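You operate a simulated robot arm through the tools that you are given. There is no shell and no other tool.

Carry out the task below with a simulated robot arm. There is one attempt and no reset: what you move stays moved.

JOB
Lap the scale off the valve seat with paste on the lapping stick.
Fine: stand the stick back, wipe the paste smear off the jig and put the green cloth back. Set down upright: lapping stick. What is to be rubbed or washed off counts as gone when no trace of it is left.

The check looks at the end state, three seconds after you hand in, the way a careful person would. Anything else that was tipped, shoved, dropped, spilled or broken makes it a failure. Flat cloth is picked up by pressing the open fingertips on it (5 to 10 N) and closing them slowly along it; thin cloth reads only 2 to 8 mm in the jaws.

ROBOT AND FRAMES
A 6-joint arm with a two-finger parallel gripper, fixed in place. Base frame: the origin is at the foot of the arm, x ahead of it, y to its left, z up; the work surface is at about z = 0. Readings come in mm, rad, newtons and seconds.
With the tool pointing down near the work surface it reaches from about 140 to 580 mm from the base axis. Its first joint turns from -1.152 to 1.152 rad. Payload 2.1 kg.
The tool frame sits at the grasp point between the pads (the TCP): z along the fingers, y along the line on which they close. The tips reach 30 mm beyond it. The gripper opens to 94 mm. The fingers are 28 mm wide and 10 mm thick; the gripper's body (50 by 96 mm) begins 55 mm behind the TCP.
Orientation is that of the tool frame in the base frame, as [roll, pitch, yaw] about the fixed x, y, z axes, in that order (R = Rz(yaw) Ry(pitch) Rx(roll)). With the fingers straight down and closing along the base's y, the tool's x points along the base's -x, its y along +y and its z along -z.

CONTROLS
- The arm moves only by the tool arm_command. Its argument "motion" is a list of rows, each an object (a shift or turn left out is 0, a gripper value left out holds the last) with "xyz": the shift along the tool's x, y, z in mm, a list of three; "angular": the turn, a rotation vector about the tool's x, y, z in rad, a list of three. In form: [{"xyz": [tx, ty, tz], "angular": [wx, wy, wz]}, ...]. A call has 1 to 20 rows; each row shifts and turns the commanded pose from where the row before left it, along the tool's axes as they then stand. "grip" is the opening, from 0 (shut) to 1 (fully open), set as the call begins (left out, the last holds). Rows are played at 5 a second. More than 50 mm and 0.15 rad between two rows, or a gripper value outside its range, and nothing of the call is played. Where a pose cannot be reached the arm comes as near as it can. A force on the tool above 40 N (or 10 N above the force at the start of the call, whichever is more), or a blocked arm, ends the call early, and 0.2 s more pass. Each finger travels about 72 mm/s and halts on what it meets, pressing with about 26 N; the grip force reading is that of the motor and also rises with nothing between the fingers. The clock runs only during rows and for 0.2 s after the last one: add rows that do not move to give the fingers time. The reply holds the time, the measured pose of the TCP, the force on the tool along the base axes, the opening and the grip force, in the units named above and with some noise, with the torque about the TCP (base axes, N m) and any sound that the robot's microphone picked up.
- Cameras (640 x 400 px; columns grow to the right, rows downward): "scene" is fixed at [40.7, -357.6, 500.9]; the picture's right is [0.89, -0.45, 0.00], its down [-0.19, -0.38, -0.91] and it looks along [0.41, 0.81, -0.43] (base axes); focal length 299 px, centre (320, 200). "wrist" rides on the gripper at [76, 14, -103] in the tool frame; the picture's right is [-0.18, 0.98, 0.00], its down [-0.75, -0.14, -0.64] and it looks along [-0.63, -0.12, 0.77] (tool axes); focal length 243 px, centre (320, 200). There is no depth. A picture from a camera that has moved, and an enlarged one, comes with that camera's place and axes in the base frame and with its lens.
- camera(camera): a new picture of that camera. The clock stands still meanwhile.
- enlarge(camera, box): a new picture of the part [left, top, right, bottom] of that camera's present view, enlarged. The clock stands still meanwhile.
- sign_off(): hands the job in; it is judged then, once.

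Nothing tells you positions but the pictures and the camera data. Unless the task says otherwise, let go and move clear before handing in.

The tools are called after "Request:" as a command line: name --argument value ..., lists and objects as JSON in quotes. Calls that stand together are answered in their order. arm_command: Moves the arm, as the interface text tells. Its arguments: {"type":"object","properties":{"motion":{"type":"array","items":{"type":"object","properties":{"xyz":{"type":"array","items":{"type":"number"}},"angular":{"type":"array","items":{"type":"number"}}}}},"grip":{"type":"number"}},"required":["motion"]} The other tools are called the same way: camera (camera) takes a picture; enlarge (camera, box) takes an enlarged picture of a part of a camera's view; sign_off () hands the job in.

At the start:

```text
t: 0.0
ee_pos: [280.4, -65.8, 379.6]
orientation: [-3.141, 0.002, 3.141]
ft_force: [0.0, -0.1, -0.2]
wrist_torque: [-0.01, 0.0, -0.02]
width: 94.1
grasp_force: 0.1
```

scene: 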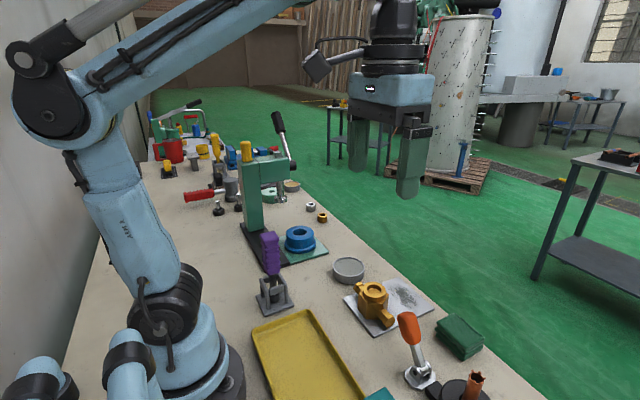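
wrist: 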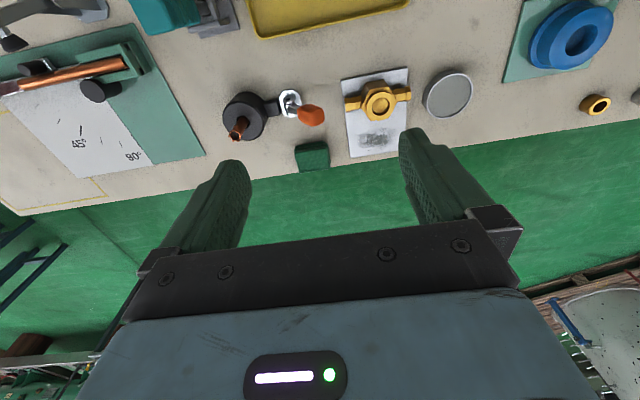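

I see a bench with a yellow valve body on a grey jig plate with a dark smear, a round grey tin, a green folded cloth, and something orange-handled in a holder. I'll look closer before I move anything.

Request:
enlarge --camera "scene" --box '[320, 240, 500, 400]'

Request:
enlarge --camera "wrist" --box '[200, 50, 500, 200]'

Request:
enlarge --camera "scene" --box '[140, 90, 340, 300]'

```text
2.50 times, centred on (410, 320) of scene
camera zoom: at [40.7, -357.6, 500.9], right [0.89, -0.45, 0.0], down [-0.19, -0.38, -0.91], along [0.41, 0.81, -0.43], focal length 746 px, centre (95, -100)
```

zoom: 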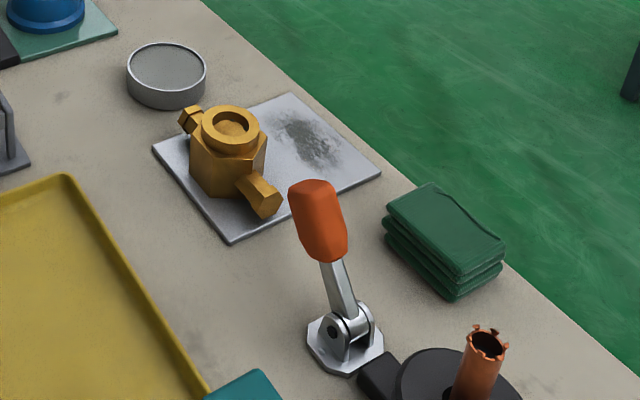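

```text
2.13 times, centred on (350, 125) of wrist
camera zoom: at [202.5, -50.1, 482.0], right [0.18, 0.98, 0.0], down [0.75, -0.14, 0.64], along [0.63, -0.12, -0.77], focal length 518 px, centre (256, 360)
```

zoom: 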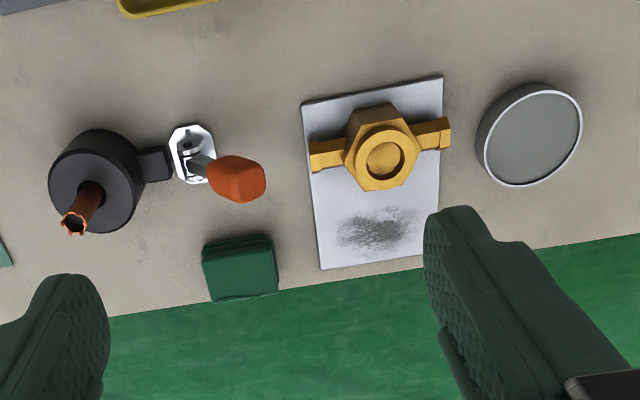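

```text
1.90 times, centred on (240, 195) of scene
camera zoom: at [40.7, -357.6, 500.9], right [0.89, -0.45, 0.0], down [-0.19, -0.38, -0.91], along [0.41, 0.81, -0.43], focal length 569 px, centre (472, 210)
```

zoom: 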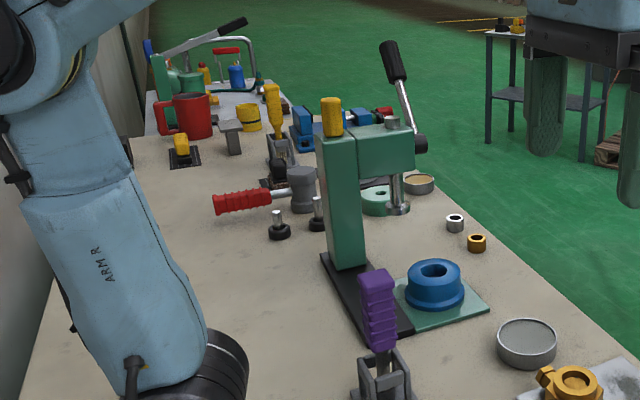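

The tin and jig are clear, but I can't say which item is the lapping stick yet. I'll lift the arm and shift it to look over the rest of the bench.

Request:
arm_command --motion '[{"xyz": [40, 0, 0]}, {"xyz": [40, -40, 0]}, {"xyz": [0, -40, 0]}, {"xyz": [0, -40, 0]}, {"xyz": [0, 0, 0]}, {"xyz": [0, 0, 0]}]'

Request:
camera --camera "wrist"

Request:
camera --camera "scene"

```text
refused: row 2 steps farther than a row can; nothing moved
```

```text
taken
camera wrist: at [202.5, -50.1, 482.0], right [0.18, 0.98, 0.0], down [0.75, -0.14, 0.64], along [0.63, -0.12, -0.77], focal length 243 px, centre (320, 200)
```

wrist: 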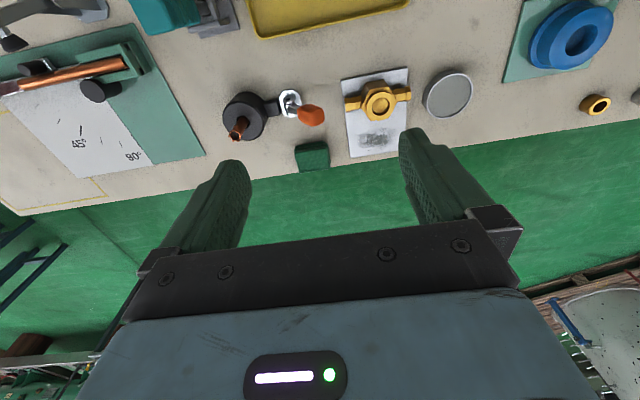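

```text
taken
```

scene: 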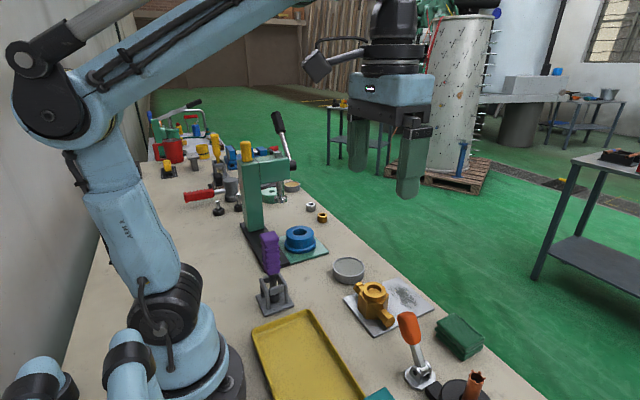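

I'll do the same look-around move in smaller steps, heading toward -y and back toward the base.

Request:
arm_command --motion '[{"xyz": [35, -30, 0]}, {"xyz": [35, -30, 0]}, {"xyz": [0, -40, 0]}, {"xyz": [0, -40, 0]}, {"xyz": [0, 0, 0]}, {"xyz": [0, 0, 0]}]'

Request:
camera --camera "wrist"

```text
t: 1.4
ee_pos: [209.3, -204.1, 379.4]
orientation: [3.141, 0.003, -3.139]
ft_force: [-0.2, -0.6, 0.3]
wrist_torque: [0.02, 0.05, -0.02]
width: 94.0
grasp_force: 0.0
```

```text
taken
camera wrist: at [132.3, -189.7, 481.3], right [0.18, 0.98, 0.0], down [0.75, -0.14, 0.64], along [0.63, -0.12, -0.77], focal length 243 px, centre (320, 200)
```

wrist: 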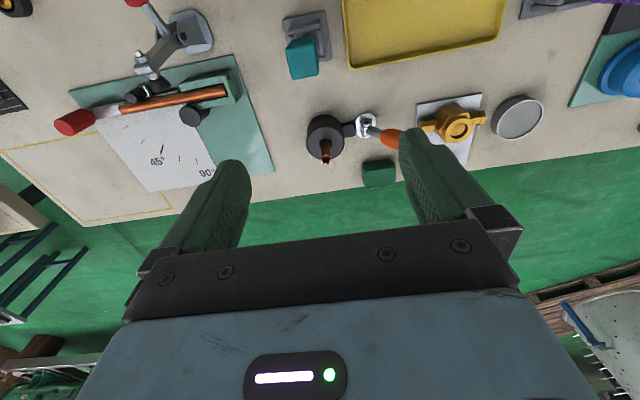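

The black base with the copper rod is the likeliest candidate, so I'll enlarge it and its neighbours.

Request:
enlarge --camera "wrist" --box '[280, 80, 420, 200]'

Request:
enlarge --camera "scene" --box '[390, 300, 500, 400]'

Request:
enlarge --camera "wrist" --box '[40, 0, 340, 200]'

Request:
enlarge --camera "scene" --box '[140, 100, 260, 220]'

Request:
enlarge --camera "scene" --box '[225, 130, 345, 330]'

```text
3.33 times, centred on (350, 140) of wrist
camera zoom: at [132.3, -189.7, 481.3], right [0.18, 0.98, 0.0], down [0.75, -0.14, 0.64], along [0.63, -0.12, -0.77], focal length 809 px, centre (220, 400)
```

zoom: 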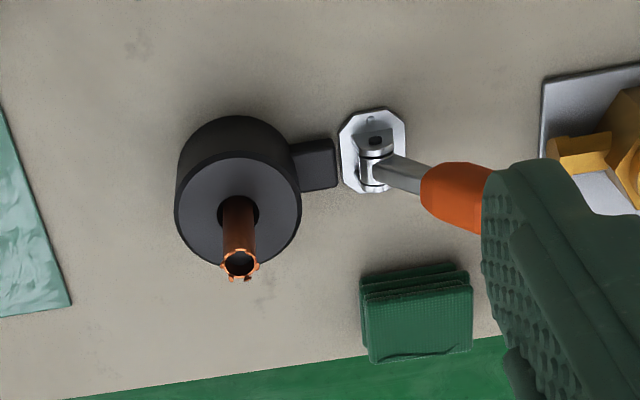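

```text
4.00 times, centred on (445, 350) of scene
camera zoom: at [40.7, -357.6, 500.9], right [0.89, -0.45, 0.0], down [-0.19, -0.38, -0.91], along [0.41, 0.81, -0.43], focal length 1194 px, centre (-180, -400)
```

zoom: 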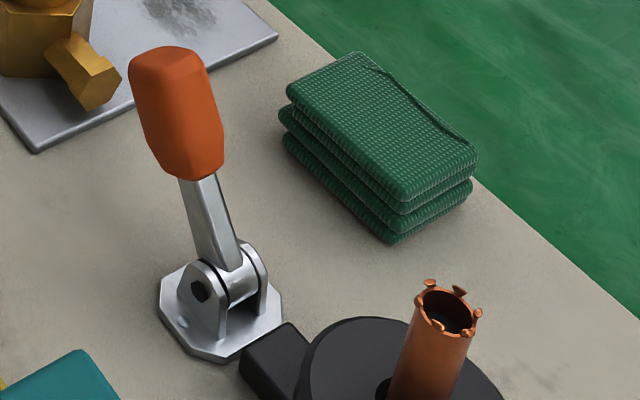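

```text
2.00 times, centred on (190, 100) of wrist
camera zoom: at [132.3, -189.7, 481.3], right [0.18, 0.98, 0.0], down [0.75, -0.14, 0.64], along [0.63, -0.12, -0.77], focal length 485 px, centre (580, 400)
```

zoom: 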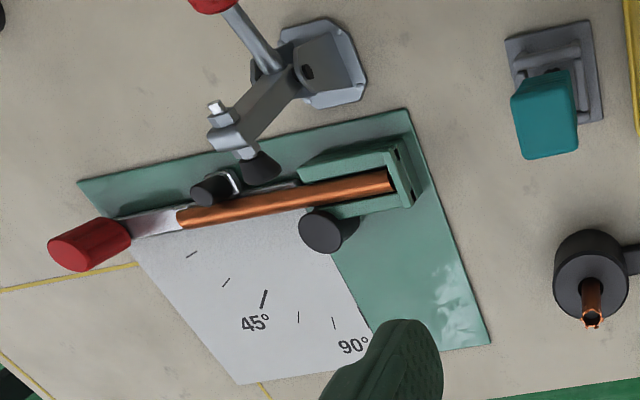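

```text
3.33 times, centred on (200, 160) of scene
camera zoom: at [40.7, -357.6, 500.9], right [0.89, -0.45, 0.0], down [-0.19, -0.38, -0.91], along [0.41, 0.81, -0.43], focal length 995 px, centre (720, 333)
```

zoom: 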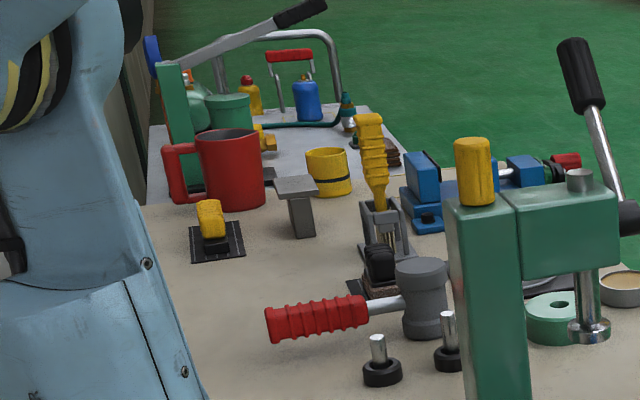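

```text
2.00 times, centred on (285, 230) of scene
camera zoom: at [40.7, -357.6, 500.9], right [0.89, -0.45, 0.0], down [-0.19, -0.38, -0.91], along [0.41, 0.81, -0.43], focal length 597 px, centre (390, 140)
```

zoom: 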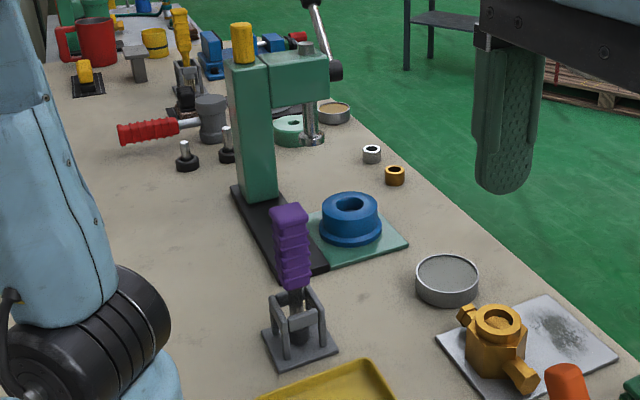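

No obvious stick on this side. I'll move the camera to the +y side to look there as well.

Request:
arm_command --motion '[{"xyz": [0, 49, 0]}, {"xyz": [0, 49, 0]}, {"xyz": [0, 49, 0]}, {"xyz": [0, 49, 0]}, {"xyz": [0, 49, 0]}, {"xyz": [0, 49, 0]}, {"xyz": [0, 49, 0]}, {"xyz": [0, 0, 0]}, {"xyz": [0, 0, 0]}]'

Request:
camera --camera "wrist"

Request:
camera --camera "scene"

```text
t: 3.4
ee_pos: [211.5, 138.3, 379.9]
orientation: [-3.14, 0.002, -3.14]
ft_force: [0.8, 0.7, 0.6]
wrist_torque: [0.02, 0.0, 0.01]
width: 93.8
grasp_force: 0.1
```

```text
taken
camera wrist: at [135.3, 152.8, 481.5], right [0.18, 0.98, 0.0], down [0.75, -0.14, 0.64], along [0.63, -0.12, -0.77], focal length 243 px, centre (320, 200)
```

wrist: 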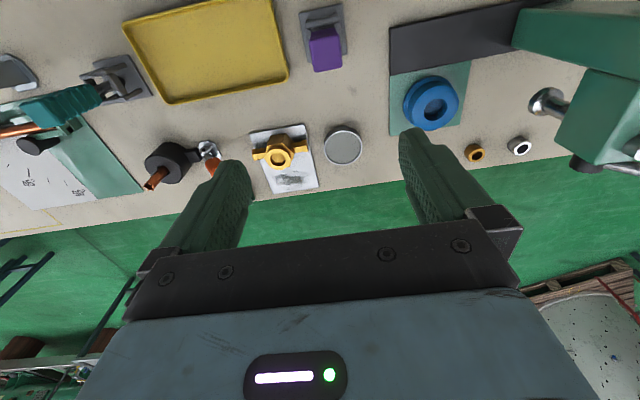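

```text
taken
```

scene: 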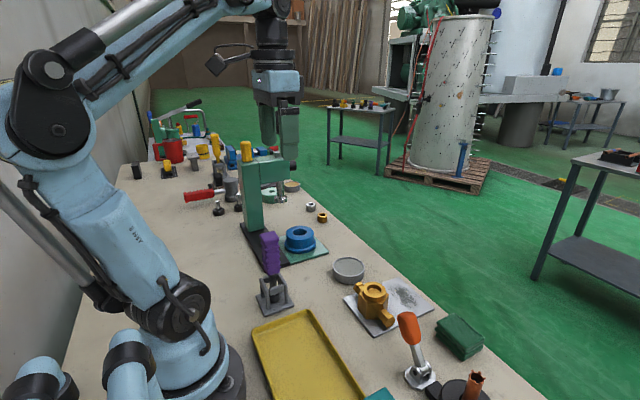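

The copper rod in the black block still looks most likely, with the purple handle in its grey bracket second. I'll enlarge both.

Request:
enlarge --camera "scene" --box '[240, 220, 310, 320]'

Request:
enlarge --camera "wrist" --box '[80, 0, 360, 200]'

Request:
arm_command --motion '[{"xyz": [0, -49, 0]}, {"xyz": [0, -49, 0]}, {"xyz": [0, -49, 0]}, {"xyz": [0, -49, 0]}, {"xyz": [0, -49, 0]}, {"xyz": [0, -49, 0]}, {"xyz": [0, -49, 0]}, {"xyz": [0, 0, 30]}, {"xyz": [0, 0, 40]}, {"xyz": [0, 0, 40]}, {"xyz": [0, 0, 0]}]'

Request:
camera --camera "wrist"

Request:
enlarge --camera "wrist" --box '[260, 60, 440, 200]'

```text
4.00 times, centred on (275, 270) of scene
camera zoom: at [40.7, -357.5, 500.9], right [0.89, -0.45, 0.0], down [-0.19, -0.38, -0.91], along [0.41, 0.81, -0.43], focal length 1194 px, centre (500, -80)
```

zoom: 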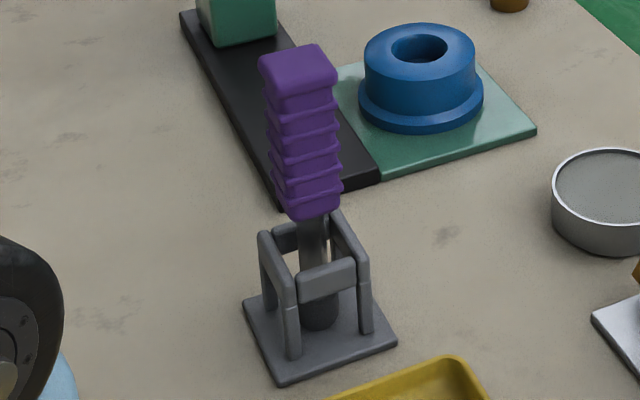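

```text
2.00 times, centred on (220, 100) of wrist
camera zoom: at [135.3, 152.8, 481.5], right [0.18, 0.98, 0.0], down [0.75, -0.14, 0.64], along [0.63, -0.12, -0.77], focal length 485 px, centre (520, 400)
```

zoom: 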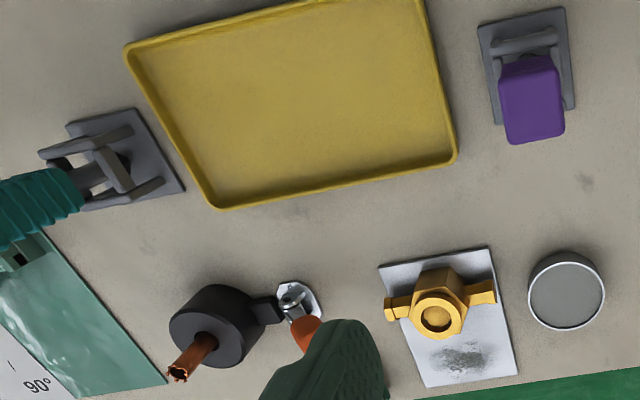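

```text
t: 5.8
ee_pos: [210.9, -204.4, 270.8]
orientation: [3.141, 0.002, -3.14]
ft_force: [0.0, -0.9, -0.3]
wrist_torque: [-0.01, -0.02, 0.01]
width: 94.0
grasp_force: 0.1
```

```text
taken
camera wrist: at [133.8, -189.3, 373.3], right [0.18, 0.98, 0.0], down [0.75, -0.14, 0.64], along [0.63, -0.12, -0.77], focal length 243 px, centre (320, 200)
```

wrist: 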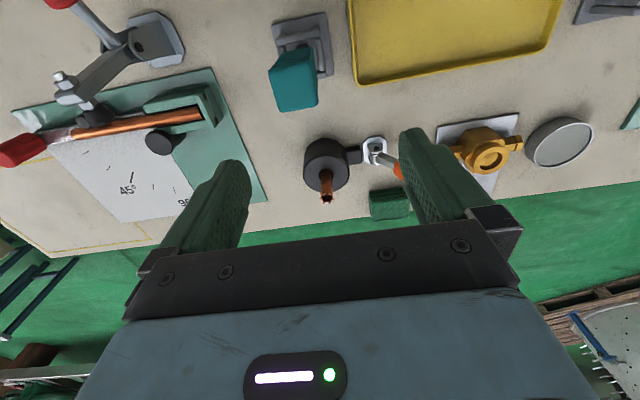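

```text
2.86 times, centred on (350, 130) of wrist
camera zoom: at [133.8, -189.3, 373.3], right [0.18, 0.98, 0.0], down [0.75, -0.14, 0.64], along [0.63, -0.12, -0.77], focal length 693 px, centre (234, 400)
```

zoom: 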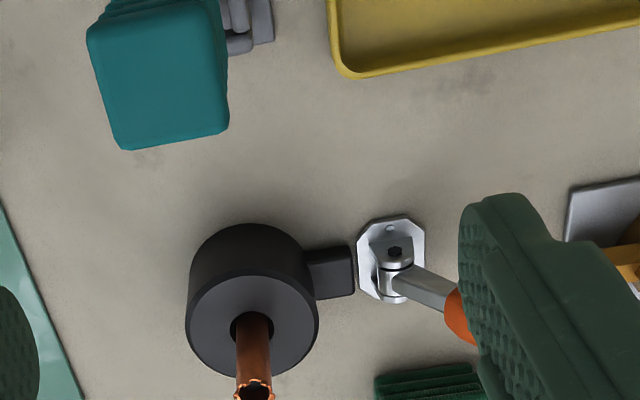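

The purple handle is on a grey rod with a dark foot and stands in an open cage rack. Teal and yellow tools stand in similar racks. I need to see each tip to know which is the lapping stick, so I'll turn the wrist camera toward the teal one first.

Request:
arm_command --motion '[{"xyz": [0, 48, 0], "angular": [0, 0, 0]}, {"xyz": [0, 48, 0]}, {"xyz": [0, 48, 0]}, {"angular": [0, 0, 0.14]}, {"angular": [0, 0, 0.14]}, {"angular": [0, 0, 0.14]}, {"angular": [0, 0, 0.14]}, {"angular": [0, 0, 0.14]}, {"angular": [0, 0, 0.14]}, {"angular": [0, 0, 0.14]}, {"angular": [0, 0, 0.14]}, {"angular": [0, 0, 0.14]}, {"angular": [0, 0, 0.14]}, {"xyz": [0, 0, 45]}, {"xyz": [0, 0, 45]}, {"xyz": [0, 0, 0]}, {"xyz": [0, 0, 0]}]'

Request:
camera --camera "wrist"

Request:
enlarge --camera "scene" --box '[190, 125, 250, 205]'

```text
t: 9.4
ee_pos: [208.4, -59.1, 179.0]
orientation: [3.14, -0.001, 1.741]
ft_force: [-0.4, 0.2, -0.8]
wrist_torque: [0.0, 0.01, 0.02]
width: 94.1
grasp_force: 0.0
```

```text
taken
camera wrist: at [209.2, 18.2, 280.3], right [1.0, -0.01, 0.0], down [-0.01, -0.77, 0.64], along [-0.01, -0.64, -0.77], focal length 243 px, centre (320, 200)
```

wrist: 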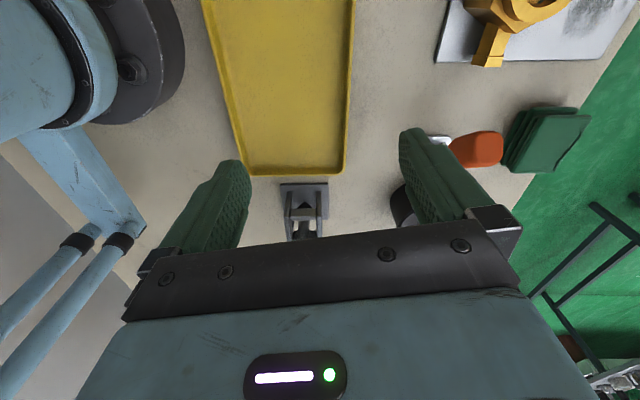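

```text
5.00 times, centred on (220, 165) of scene
camera zoom: at [40.7, -357.6, 500.9], right [0.89, -0.45, 0.0], down [-0.19, -0.38, -0.91], along [0.41, 0.81, -0.43], focal length 1493 px, centre (820, 375)
```

zoom: 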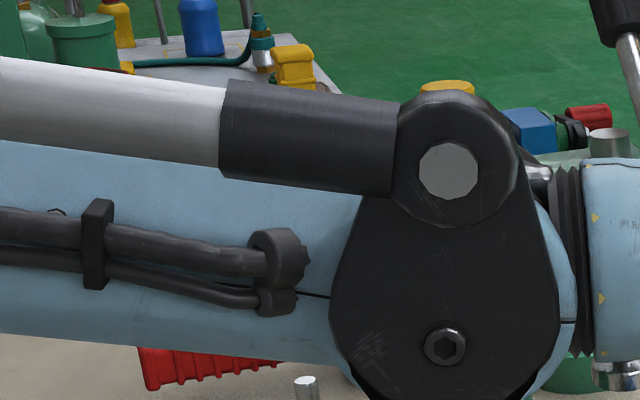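

The gripper hides the teal tool from here. I'll tilt the wrist so the camera looks more level.

Request:
arm_command --motion '[{"angular": [0, -0.14, 0]}, {"angular": [0, -0.14, 0]}, {"angular": [0, -0.14, 0]}, {"angular": [0, -0.14, 0]}, {"xyz": [0, 0, 0]}, {"xyz": [0, 0, 0]}]'

Request:
camera --camera "wrist"

Request:
enlarge --camera "wrist" --box '[240, 60, 400, 200]'

```text
t: 10.8
ee_pos: [210.1, -60.7, 181.0]
orientation: [3.14, 0.56, 1.741]
ft_force: [-0.4, 0.7, -0.6]
wrist_torque: [0.01, 0.02, 0.01]
width: 94.0
grasp_force: 0.1
```

```text
taken
camera wrist: at [202.5, 59.7, 225.3], right [0.99, 0.01, 0.1], down [-0.09, -0.32, 0.94], along [0.04, -0.95, -0.31], focal length 243 px, centre (320, 200)
```

wrist: 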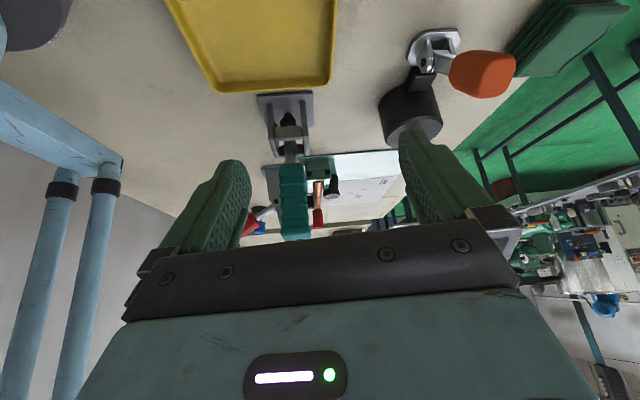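

```text
2.86 times, centred on (320, 130) of wrist
camera zoom: at [202.5, 59.7, 225.3], right [0.99, 0.01, 0.1], down [-0.09, -0.32, 0.94], along [0.04, -0.95, -0.31], focal length 693 px, centre (320, 400)
```

zoom: 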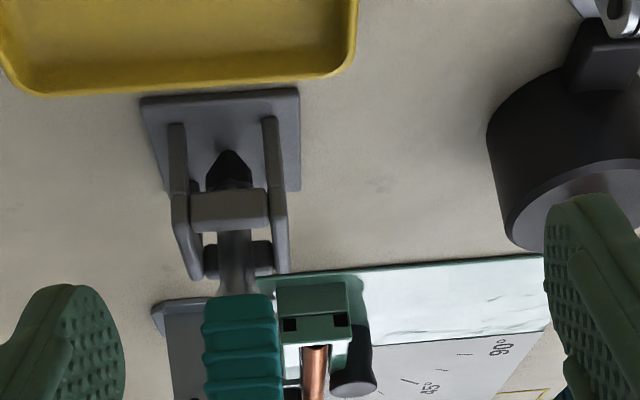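

The teal tool has a black pointed tip, like a scraper. The purple one ends in a blunt cylinder, so I take purple, at about (182, 149), to be the lapping stick. I'll level the wrist and look closely at the valve seat before using it.

Request:
arm_command --motion '[{"angular": [0, 0.14, 0]}, {"angular": [0, 0.14, 0]}, {"angular": [0, 0.14, 0]}, {"angular": [0, 0.14, 0]}, {"angular": [0, 0, -0.14]}, {"angular": [0, 0, -0.14]}, {"angular": [0, 0, -0.14]}, {"angular": [0, 0, -0.14]}, {"angular": [0, 0, -0.14]}, {"angular": [0, 0, -0.14]}, {"angular": [0, 0, -0.14]}, {"angular": [0, 0, -0.14]}, {"angular": [0, 0, -0.14]}, {"angular": [0, 0, -0.14]}, {"xyz": [-30, 35, 0]}, {"xyz": [-30, 35, 0]}, {"xyz": [0, 0, 0]}, {"xyz": [0, 0, 0]}]'

Request:
camera --camera "wrist"

Request:
enlarge --camera "wrist" --box '[250, 60, 430, 200]'

```text
t: 14.6
ee_pos: [269.5, 9.7, 179.8]
orientation: [3.141, 0.0, -3.141]
ft_force: [0.1, -0.3, -0.3]
wrist_torque: [-0.02, 0.03, -0.07]
width: 93.9
grasp_force: 0.1
```

```text
taken
camera wrist: at [192.3, 24.4, 282.1], right [0.18, 0.98, 0.0], down [0.75, -0.14, 0.64], along [0.63, -0.12, -0.77], focal length 243 px, centre (320, 200)
```

wrist: 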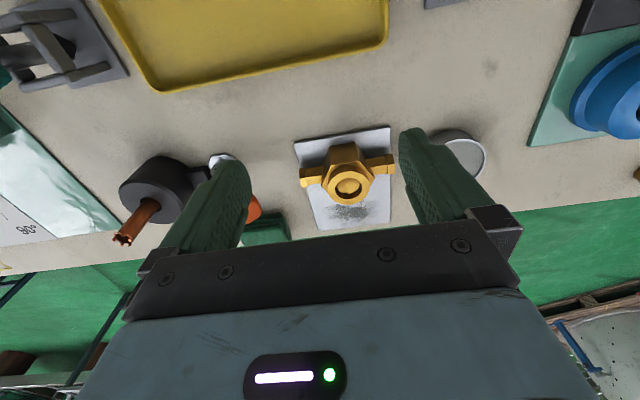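

```text
2.86 times, centred on (340, 130) of wrist
camera zoom: at [192.3, 24.4, 282.1], right [0.18, 0.98, 0.0], down [0.75, -0.14, 0.64], along [0.63, -0.12, -0.77], focal length 693 px, centre (263, 400)
```

zoom: 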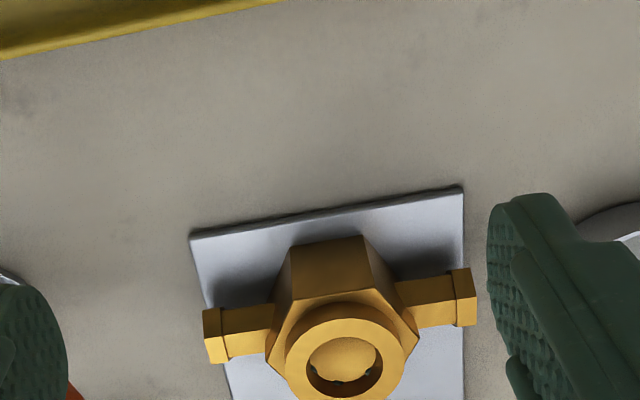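

The seat recess shows something dark at the bottom. I'll move the camera almost straight above it to see the scale.

Request:
arm_command --motion '[{"xyz": [-40, 0, 0]}, {"xyz": [-40, 0, 0]}, {"xyz": [-40, 0, 0]}, {"xyz": [0, 0, 0]}, {"xyz": [0, 0, 0]}]'

Request:
camera --camera "wrist"

Request:
enlarge --camera "wrist" --box '[290, 20, 390, 90]'

Request:
enlarge --camera "wrist" --box '[230, 0, 500, 220]'

```text
t: 15.8
ee_pos: [389.2, 8.8, 181.6]
orientation: [-3.141, 0.002, 3.141]
ft_force: [-0.3, -0.5, 0.2]
wrist_torque: [-0.01, 0.01, 0.05]
width: 94.3
grasp_force: 0.0
```

```text
taken
camera wrist: at [312.7, 24.2, 283.3], right [0.18, 0.98, 0.0], down [0.75, -0.14, 0.64], along [0.63, -0.12, -0.77], focal length 243 px, centre (320, 200)
```

wrist: 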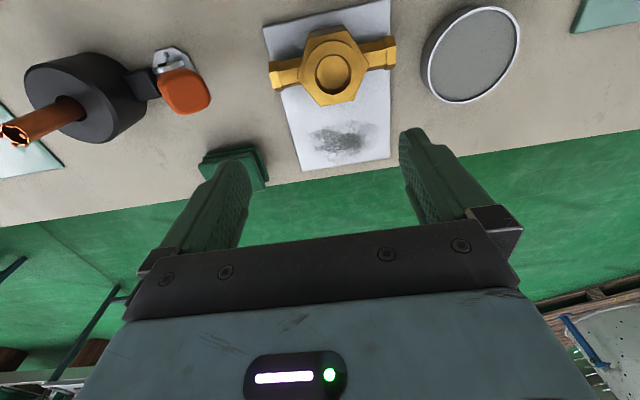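

```text
5.71 times, centred on (340, 55) of wrist
camera zoom: at [312.7, 24.2, 283.3], right [0.18, 0.98, 0.0], down [0.75, -0.14, 0.64], along [0.63, -0.12, -0.77], focal length 1386 px, centre (206, 1029)
```

zoom: 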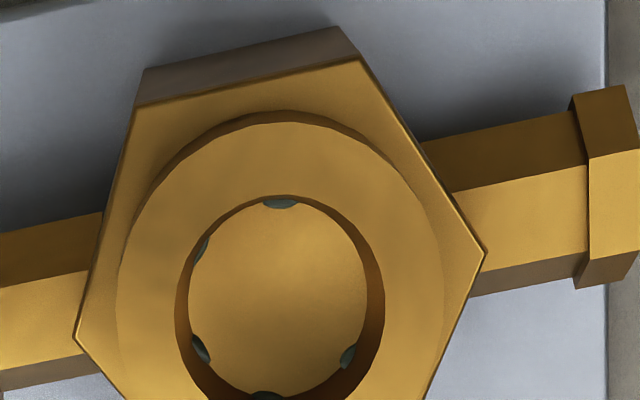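

```text
1.82 times, centred on (365, 110) of wrist
camera zoom: at [312.7, 24.2, 283.3], right [0.18, 0.98, 0.0], down [0.75, -0.14, 0.64], along [0.63, -0.12, -0.77], focal length 441 px, centre (238, 364)
```

zoom: 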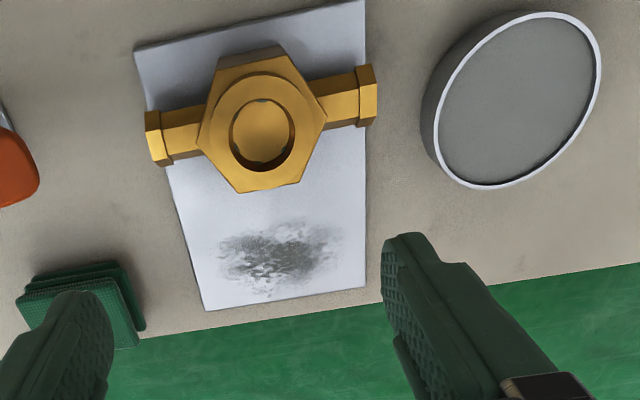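

The scale shows as small grey-green blobs around the bottom edge of the seat bore. I put the seat at about (362, 26), rim z≈58, and the paste tin at about (377, 152), rim z≈28. Next I'll rise and move toward the purple stick, stopping to check its alignment.

Request:
arm_command --motion '[{"xyz": [0, 0, -40]}, {"xyz": [0, 0, -40]}, {"xyz": [40, 28, 0]}, {"xyz": [40, 28, 0]}, {"xyz": [40, 28, 0]}, {"xyz": [10, 28, 0]}, {"xyz": [0, 28, 0]}, {"xyz": [0, 0, 0]}, {"xyz": [0, 0, 0]}]'

Request:
camera --camera "wrist"

Request:
enlarge --camera "wrist" --box '[220, 0, 400, 120]'

Request:
enlarge --camera "scene" --box '[240, 220, 310, 320]'

```text
t: 17.8
ee_pos: [259.1, 151.4, 259.6]
orientation: [-3.141, 0.001, -3.14]
ft_force: [-0.4, -0.7, -1.0]
wrist_torque: [0.02, -0.02, 0.01]
width: 94.0
grasp_force: 0.0
```

```text
taken
camera wrist: at [182.6, 166.0, 361.6], right [0.18, 0.98, 0.0], down [0.75, -0.14, 0.64], along [0.63, -0.12, -0.77], focal length 243 px, centre (320, 200)
```

wrist: 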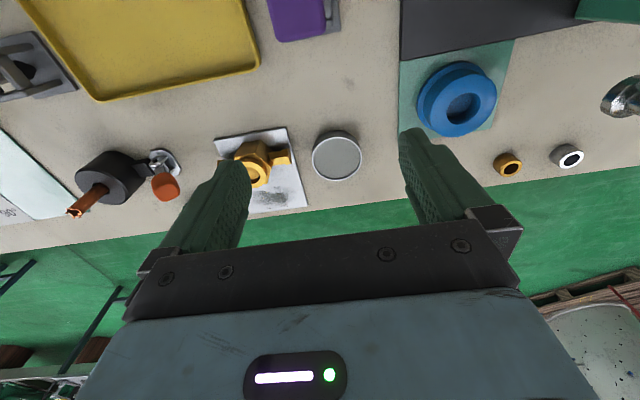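

```text
3.33 times, centred on (310, 60) of wrist
camera zoom: at [182.6, 166.0, 361.6], right [0.18, 0.98, 0.0], down [0.75, -0.14, 0.64], along [0.63, -0.12, -0.77], focal length 809 px, centre (353, 667)
```

zoom: 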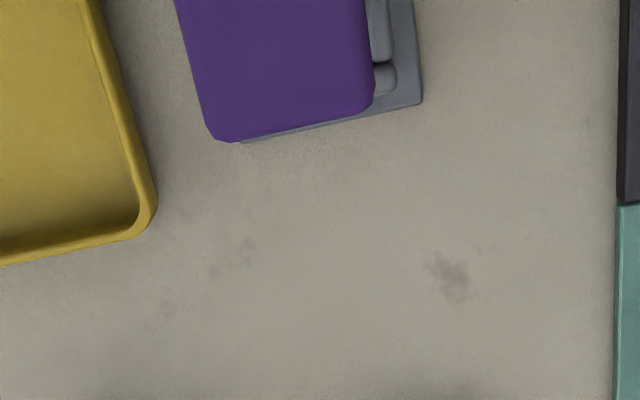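

```text
4.00 times, centred on (275, 270) of scene
camera zoom: at [40.7, -357.6, 500.9], right [0.89, -0.45, 0.0], down [-0.19, -0.38, -0.91], along [0.41, 0.81, -0.43], focal length 1194 px, centre (500, -80)
```

zoom: 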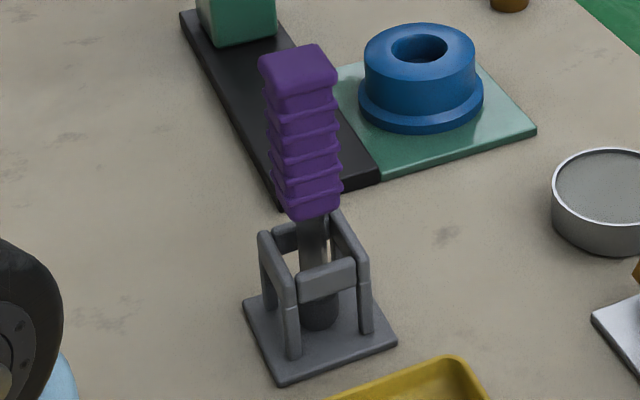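

The handle is square with the base axes, centred at about (184, 151), with its top at about z 175. I'll come over it and lower to grasp it with fingers closing along y.

Request:
arm_command --motion '[{"xyz": [40, 0, 0]}, {"xyz": [35, -0.5, 0]}, {"xyz": [0, 0, 40]}, {"xyz": [0, 0, 40]}, {"xyz": [0, 0, 25]}, {"xyz": [0, 0, 15]}, {"xyz": [0, 0, 0]}, {"xyz": [0, 0, 0]}]'

Request:
enlarge --camera "scene" --box '[210, 180, 330, 320]'

Request:
camera --camera "wrist"

```text
t: 19.6
ee_pos: [183.3, 149.2, 139.8]
orientation: [-3.141, 0.004, -3.141]
ft_force: [0.8, -0.1, 0.4]
wrist_torque: [-0.01, -0.02, -0.02]
width: 94.0
grasp_force: 0.0
```

```text
2.86 times, centred on (270, 250) of scene
camera zoom: at [40.7, -357.6, 500.9], right [0.89, -0.45, 0.0], down [-0.19, -0.38, -0.91], along [0.41, 0.81, -0.43], focal length 853 px, centre (463, 57)
```

zoom: 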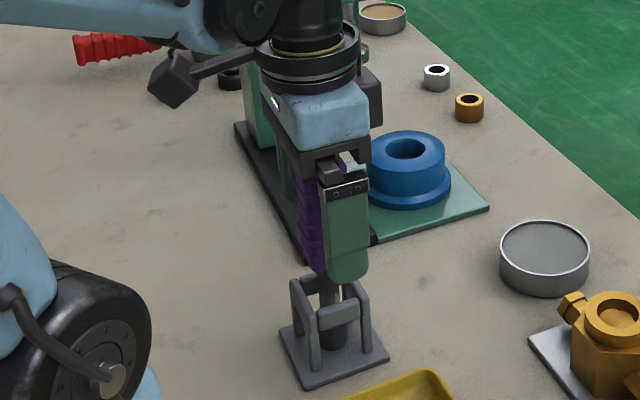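

```text
taken
camera wrist: at [107.3, 163.2, 241.0], right [0.18, 0.98, 0.0], down [0.75, -0.14, 0.64], along [0.63, -0.12, -0.77], focal length 243 px, centre (320, 200)
```

wrist: 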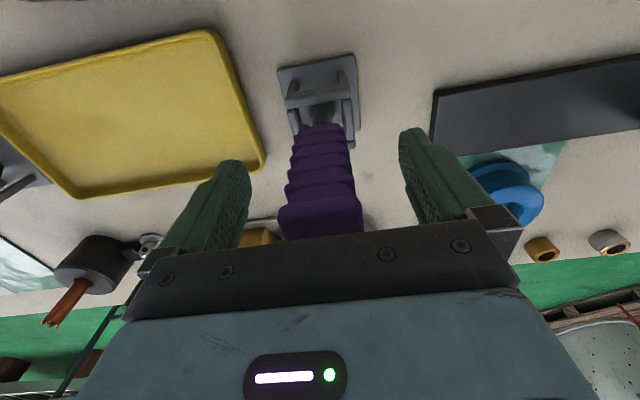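

The stick sits centred between the fingers, so I'll close on it and check the grip.

Request:
arm_command --motion '[{"xyz": [0, 0, 0]}, {"xyz": [0, 0, 0]}, {"xyz": [0, 0, 0]}, {"xyz": [0, 0, 0]}, {"xyz": [0, 0, 0]}]' --grip 0.2

Request:
camera --camera "wrist"

```text
t: 20.8
ee_pos: [184.2, 148.5, 139.2]
orientation: [3.14, 0.0, 3.141]
ft_force: [0.6, 2.2, 0.2]
wrist_torque: [0.1, -0.01, -0.01]
width: 34.1
grasp_force: 25.8
```

```text
taken
camera wrist: at [107.3, 163.2, 241.1], right [0.18, 0.98, 0.0], down [0.75, -0.14, 0.64], along [0.63, -0.12, -0.77], focal length 243 px, centre (320, 200)
```

wrist: 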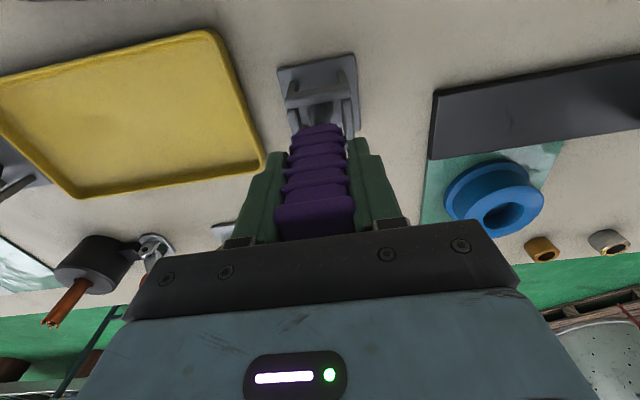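

The grip is firm at 34 mm, and the force reading confirms it. Now I'll lift straight up out of the rack.

Request:
arm_command --motion '[{"xyz": [0, 0, -10]}, {"xyz": [0, 0, -15]}, {"xyz": [0, 0, -20]}, {"xyz": [0, 0, -25]}, {"xyz": [0, 0, -25]}, {"xyz": [0, 0, -15]}, {"xyz": [0, 0, 0]}, {"xyz": [0, 0, 0]}]'

Request:
enlarge --camera "scene" --box '[210, 140, 350, 320]'

```text
t: 22.6
ee_pos: [184.5, 149.4, 250.1]
orientation: [-3.141, 0.002, -3.141]
ft_force: [0.5, 0.4, -3.2]
wrist_torque: [0.01, -0.01, 0.01]
width: 33.9
grasp_force: 25.8
```

```text
2.22 times, centred on (280, 230) of scene
camera zoom: at [40.7, -357.6, 500.9], right [0.89, -0.45, 0.0], down [-0.19, -0.38, -0.91], along [0.41, 0.81, -0.43], focal length 664 px, centre (409, 133)
```

zoom: 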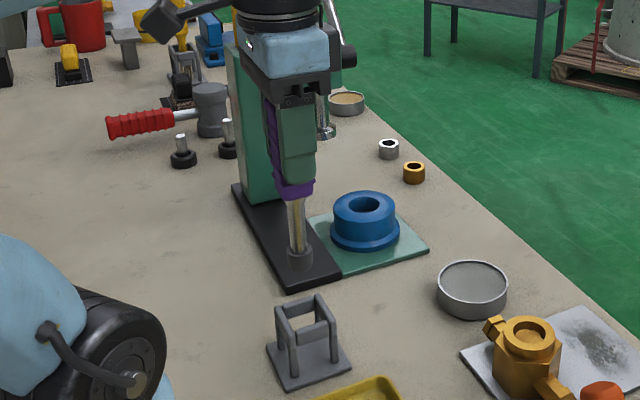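

The stick is free of its rack and hanging straight. I'll zoom in on the tip to measure it.

Request:
enlarge --camera "scene" --box '[245, 200, 305, 270]'

Request:
camera --camera "wrist"

```text
5.71 times, centred on (275, 235) of scene
camera zoom: at [40.7, -357.6, 500.9], right [0.89, -0.45, 0.0], down [-0.19, -0.38, -0.91], along [0.41, 0.81, -0.43], focal length 1706 px, centre (577, 0)
```

zoom: 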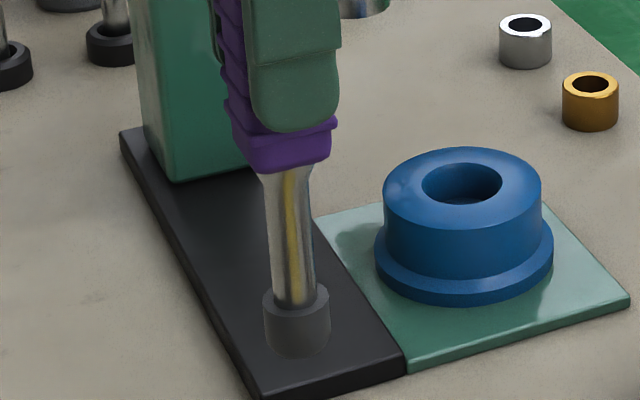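

```text
taken
camera wrist: at [107.2, 163.5, 351.8], right [0.18, 0.98, 0.0], down [0.75, -0.14, 0.64], along [0.63, -0.12, -0.77], focal length 243 px, centre (320, 200)
```

wrist: 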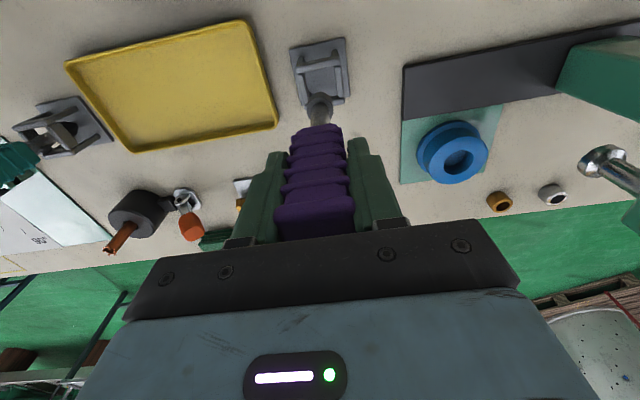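

The foot is about 23 mm across and 134 mm below the TCP, so it fits the roughly 30 mm bore. I'll carry the stick over the paste tin and lower in small steps.

Request:
arm_command --motion '[{"xyz": [-40, 1, 0]}, {"xyz": [-40, 1, 0]}, {"xyz": [-40, 1, 0]}, {"xyz": [-40, 0, 0]}, {"xyz": [-33, 0, 0]}, {"xyz": [0, 0, 25]}, {"xyz": [0, 0, 25]}, {"xyz": [0, 0, 15]}, {"xyz": [0, 0, 0]}, {"xyz": [0, 0, 0]}]'

Request:
enlarge --camera "scene" --box '[300, 160, 440, 320]'

Request:
camera --camera "wrist"

```text
t: 24.8
ee_pos: [375.9, 151.7, 185.5]
orientation: [3.141, 0.004, 3.141]
ft_force: [0.1, 0.1, -1.5]
wrist_torque: [0.0, 0.0, 0.01]
width: 34.3
grasp_force: 26.4
```

```text
2.50 times, centred on (370, 240) of scene
camera zoom: at [40.7, -357.6, 500.9], right [0.89, -0.45, 0.0], down [-0.19, -0.38, -0.91], along [0.41, 0.81, -0.43], focal length 746 px, centre (195, 100)
```

zoom: 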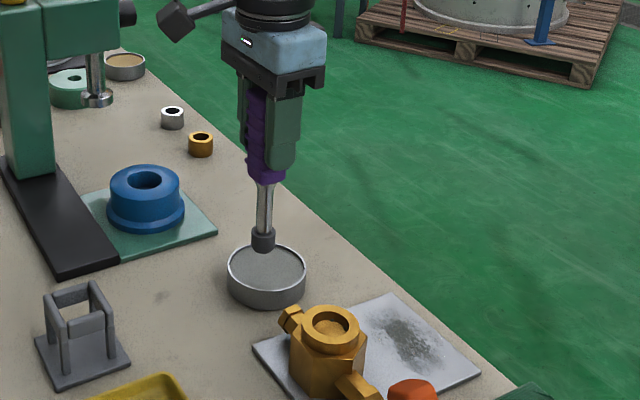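

```text
taken
camera wrist: at [299.7, 167.3, 286.9], right [0.18, 0.98, 0.0], down [0.75, -0.14, 0.64], along [0.63, -0.12, -0.77], focal length 243 px, centre (320, 200)
```

wrist: 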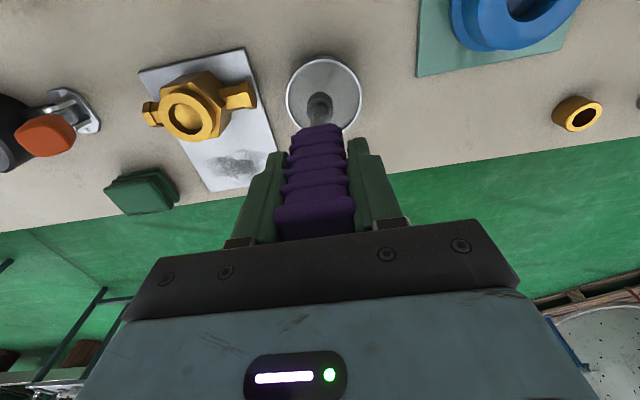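

The foot is over the tin. I'll lower gently and watch the force.

Request:
arm_command --motion '[{"xyz": [0, 0, 10]}, {"xyz": [0, 0, 8]}, {"xyz": [0, 0, 4]}, {"xyz": [0, 0, 4]}, {"xyz": [0, 0, 0]}]'

Request:
enlarge --camera "scene" --box '[320, 210, 390, 290]'

```text
t: 26.0
ee_pos: [378.1, 152.3, 159.8]
orientation: [-3.141, 0.001, 3.141]
ft_force: [-0.3, 0.0, -0.8]
wrist_torque: [0.05, 0.0, 0.0]
width: 34.3
grasp_force: 25.5
```

```text
5.00 times, centred on (355, 250) of scene
camera zoom: at [40.7, -357.6, 500.9], right [0.89, -0.45, 0.0], down [-0.19, -0.38, -0.91], along [0.41, 0.81, -0.43], focal length 1493 px, centre (145, -50)
```

zoom: 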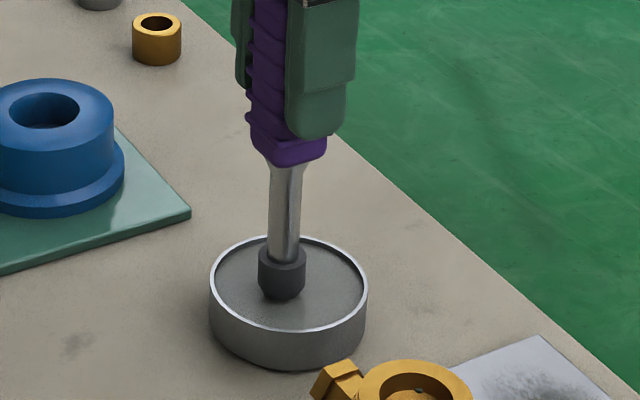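

The foot is just above or touching the paste. I'll keep going in small steps.

Request:
arm_command --motion '[{"xyz": [0, 0, 2]}, {"xyz": [0, 0, 2]}, {"xyz": [0, 0, 2]}, {"xyz": [0, 0, 0]}]'

Request:
enlarge --camera "scene" --box '[320, 210, 390, 290]'

```text
t: 27.0
ee_pos: [378.0, 152.7, 153.3]
orientation: [3.14, 0.0, -3.141]
ft_force: [0.5, 1.6, 23.8]
wrist_torque: [0.15, -0.01, 0.0]
width: 34.1
grasp_force: 25.9
```

```text
5.00 times, centred on (355, 250) of scene
camera zoom: at [40.6, -357.6, 500.9], right [0.89, -0.45, 0.0], down [-0.19, -0.38, -0.91], along [0.41, 0.81, -0.43], focal length 1493 px, centre (145, -50)
```

zoom: 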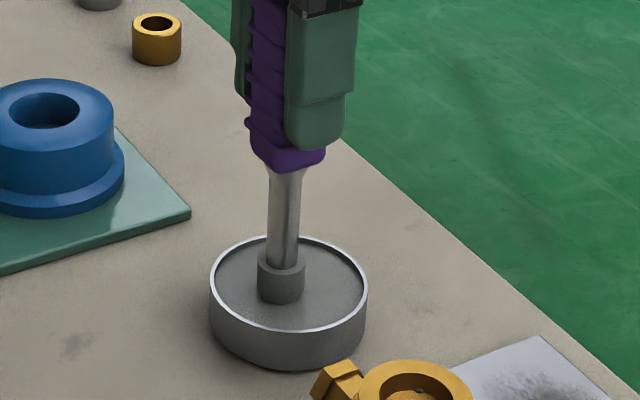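

The foot has touched the paste (24 N) and turned paste grey. The stick slipped a few mm up in the grip. I'll raise it and look at the tip.

Request:
arm_command --motion '[{"xyz": [0, 0, -3]}, {"xyz": [0, 0, -10]}, {"xyz": [0, 0, -20]}, {"xyz": [0, 0, -20]}, {"xyz": [0, 0, 0]}]'

Request:
enlarge --camera "scene" --box '[320, 180, 400, 290]'

```text
t: 28.2
ee_pos: [377.3, 153.6, 207.8]
orientation: [-3.141, 0.002, -3.14]
ft_force: [-0.4, -0.6, -1.9]
wrist_torque: [0.03, 0.03, -0.01]
width: 34.3
grasp_force: 25.7
```

```text
3.64 times, centred on (360, 235) of scene
camera zoom: at [40.7, -357.6, 500.9], right [0.89, -0.45, 0.0], down [-0.19, -0.38, -0.91], along [0.41, 0.81, -0.43], focal length 1086 px, centre (174, 73)
```

zoom: 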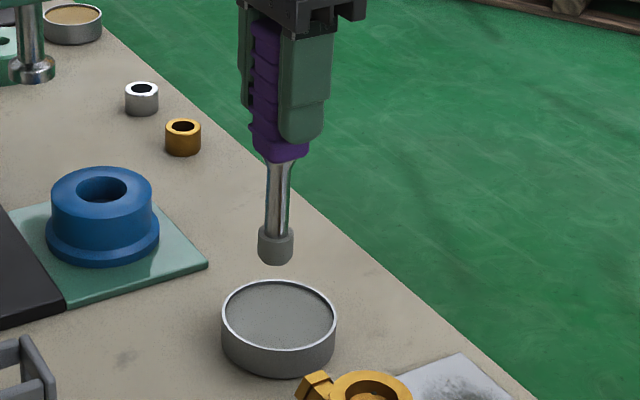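

The foot is coated with paste. I'll carry it across to just above the seat at (362, 26) and check alignment from both cameras.

Request:
arm_command --motion '[{"xyz": [0, 0, -15]}, {"xyz": [4, -32, 0]}, {"xyz": [4, -32, 0]}, {"xyz": [4, -32, 0]}, {"xyz": [3, -31, 0]}, {"xyz": [0, 0, 5]}, {"xyz": [0, 0, 0]}, {"xyz": [0, 0, 0]}]'

Request:
enlarge --camera "scene" --box '[330, 210, 430, 330]'

Request:
camera --camera "wrist"

Request:
enlarge --camera "wrist" --box '[270, 60, 370, 140]'

```text
t: 30.0
ee_pos: [363.9, 23.9, 216.7]
orientation: [3.142, 0.002, 3.14]
ft_force: [1.1, 0.6, -1.5]
wrist_torque: [0.02, -0.02, -0.03]
width: 34.2
grasp_force: 25.7
```

```text
3.33 times, centred on (380, 270) of scene
camera zoom: at [40.7, -357.6, 500.9], right [0.89, -0.45, 0.0], down [-0.19, -0.38, -0.91], along [0.41, 0.81, -0.43], focal length 995 px, centre (120, -33)
```

zoom: 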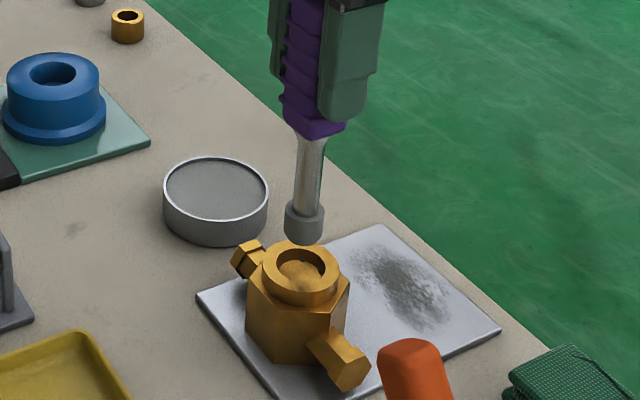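

```text
taken
camera wrist: at [286.5, 39.9, 318.4], right [0.18, 0.98, 0.0], down [0.75, -0.14, 0.64], along [0.63, -0.12, -0.77], focal length 243 px, centre (320, 200)
```

wrist: 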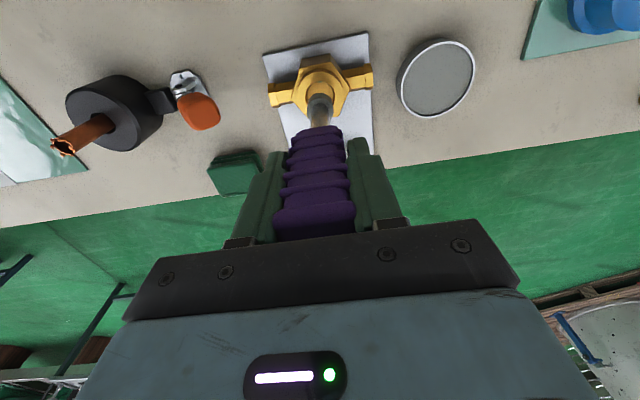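

```text
5.00 times, centred on (320, 100) of wrist
camera zoom: at [286.5, 39.9, 318.4], right [0.18, 0.98, 0.0], down [0.75, -0.14, 0.64], along [0.63, -0.12, -0.77], focal length 1213 px, centre (320, 700)
```

zoom: 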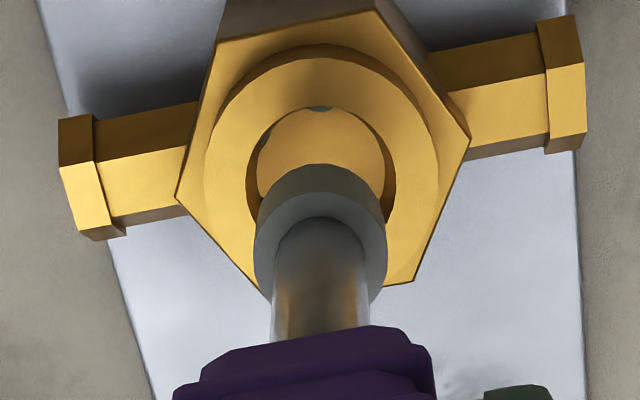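

Both cameras put the foot within about 1 mm of the bore centre. I'll lower into the bore slowly and watch the force.

Request:
arm_command --motion '[{"xyz": [0, 0.5, 8]}, {"xyz": [0, 0, 8]}, {"xyz": [0, 0, 4]}, {"xyz": [0, 0, 0]}]'

Request:
enlarge --camera "scene" --box '[340, 240, 420, 330]'

Request:
enlarge --camera "wrist" --box '[270, 60, 370, 140]'

```text
t: 31.0
ee_pos: [360.4, 24.9, 196.3]
orientation: [-3.141, 0.002, 3.141]
ft_force: [0.3, -0.2, -1.3]
wrist_torque: [-0.02, 0.0, 0.0]
width: 34.1
grasp_force: 26.3
```

```text
4.44 times, centred on (380, 285) of scene
camera zoom: at [40.7, -357.6, 500.9], right [0.89, -0.45, 0.0], down [-0.19, -0.38, -0.91], along [0.41, 0.81, -0.43], focal length 1327 px, centre (53, -178)
```

zoom: 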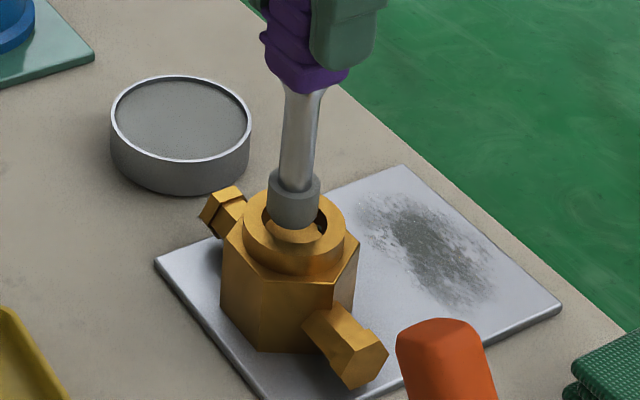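

```text
5.00 times, centred on (320, 100) of wrist
camera zoom: at [285.6, 40.3, 297.8], right [0.18, 0.98, 0.0], down [0.75, -0.14, 0.64], along [0.63, -0.12, -0.77], focal length 1213 px, centre (320, 700)
```

zoom: 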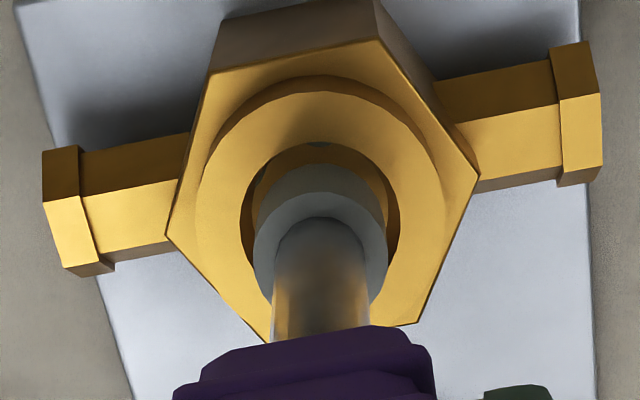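

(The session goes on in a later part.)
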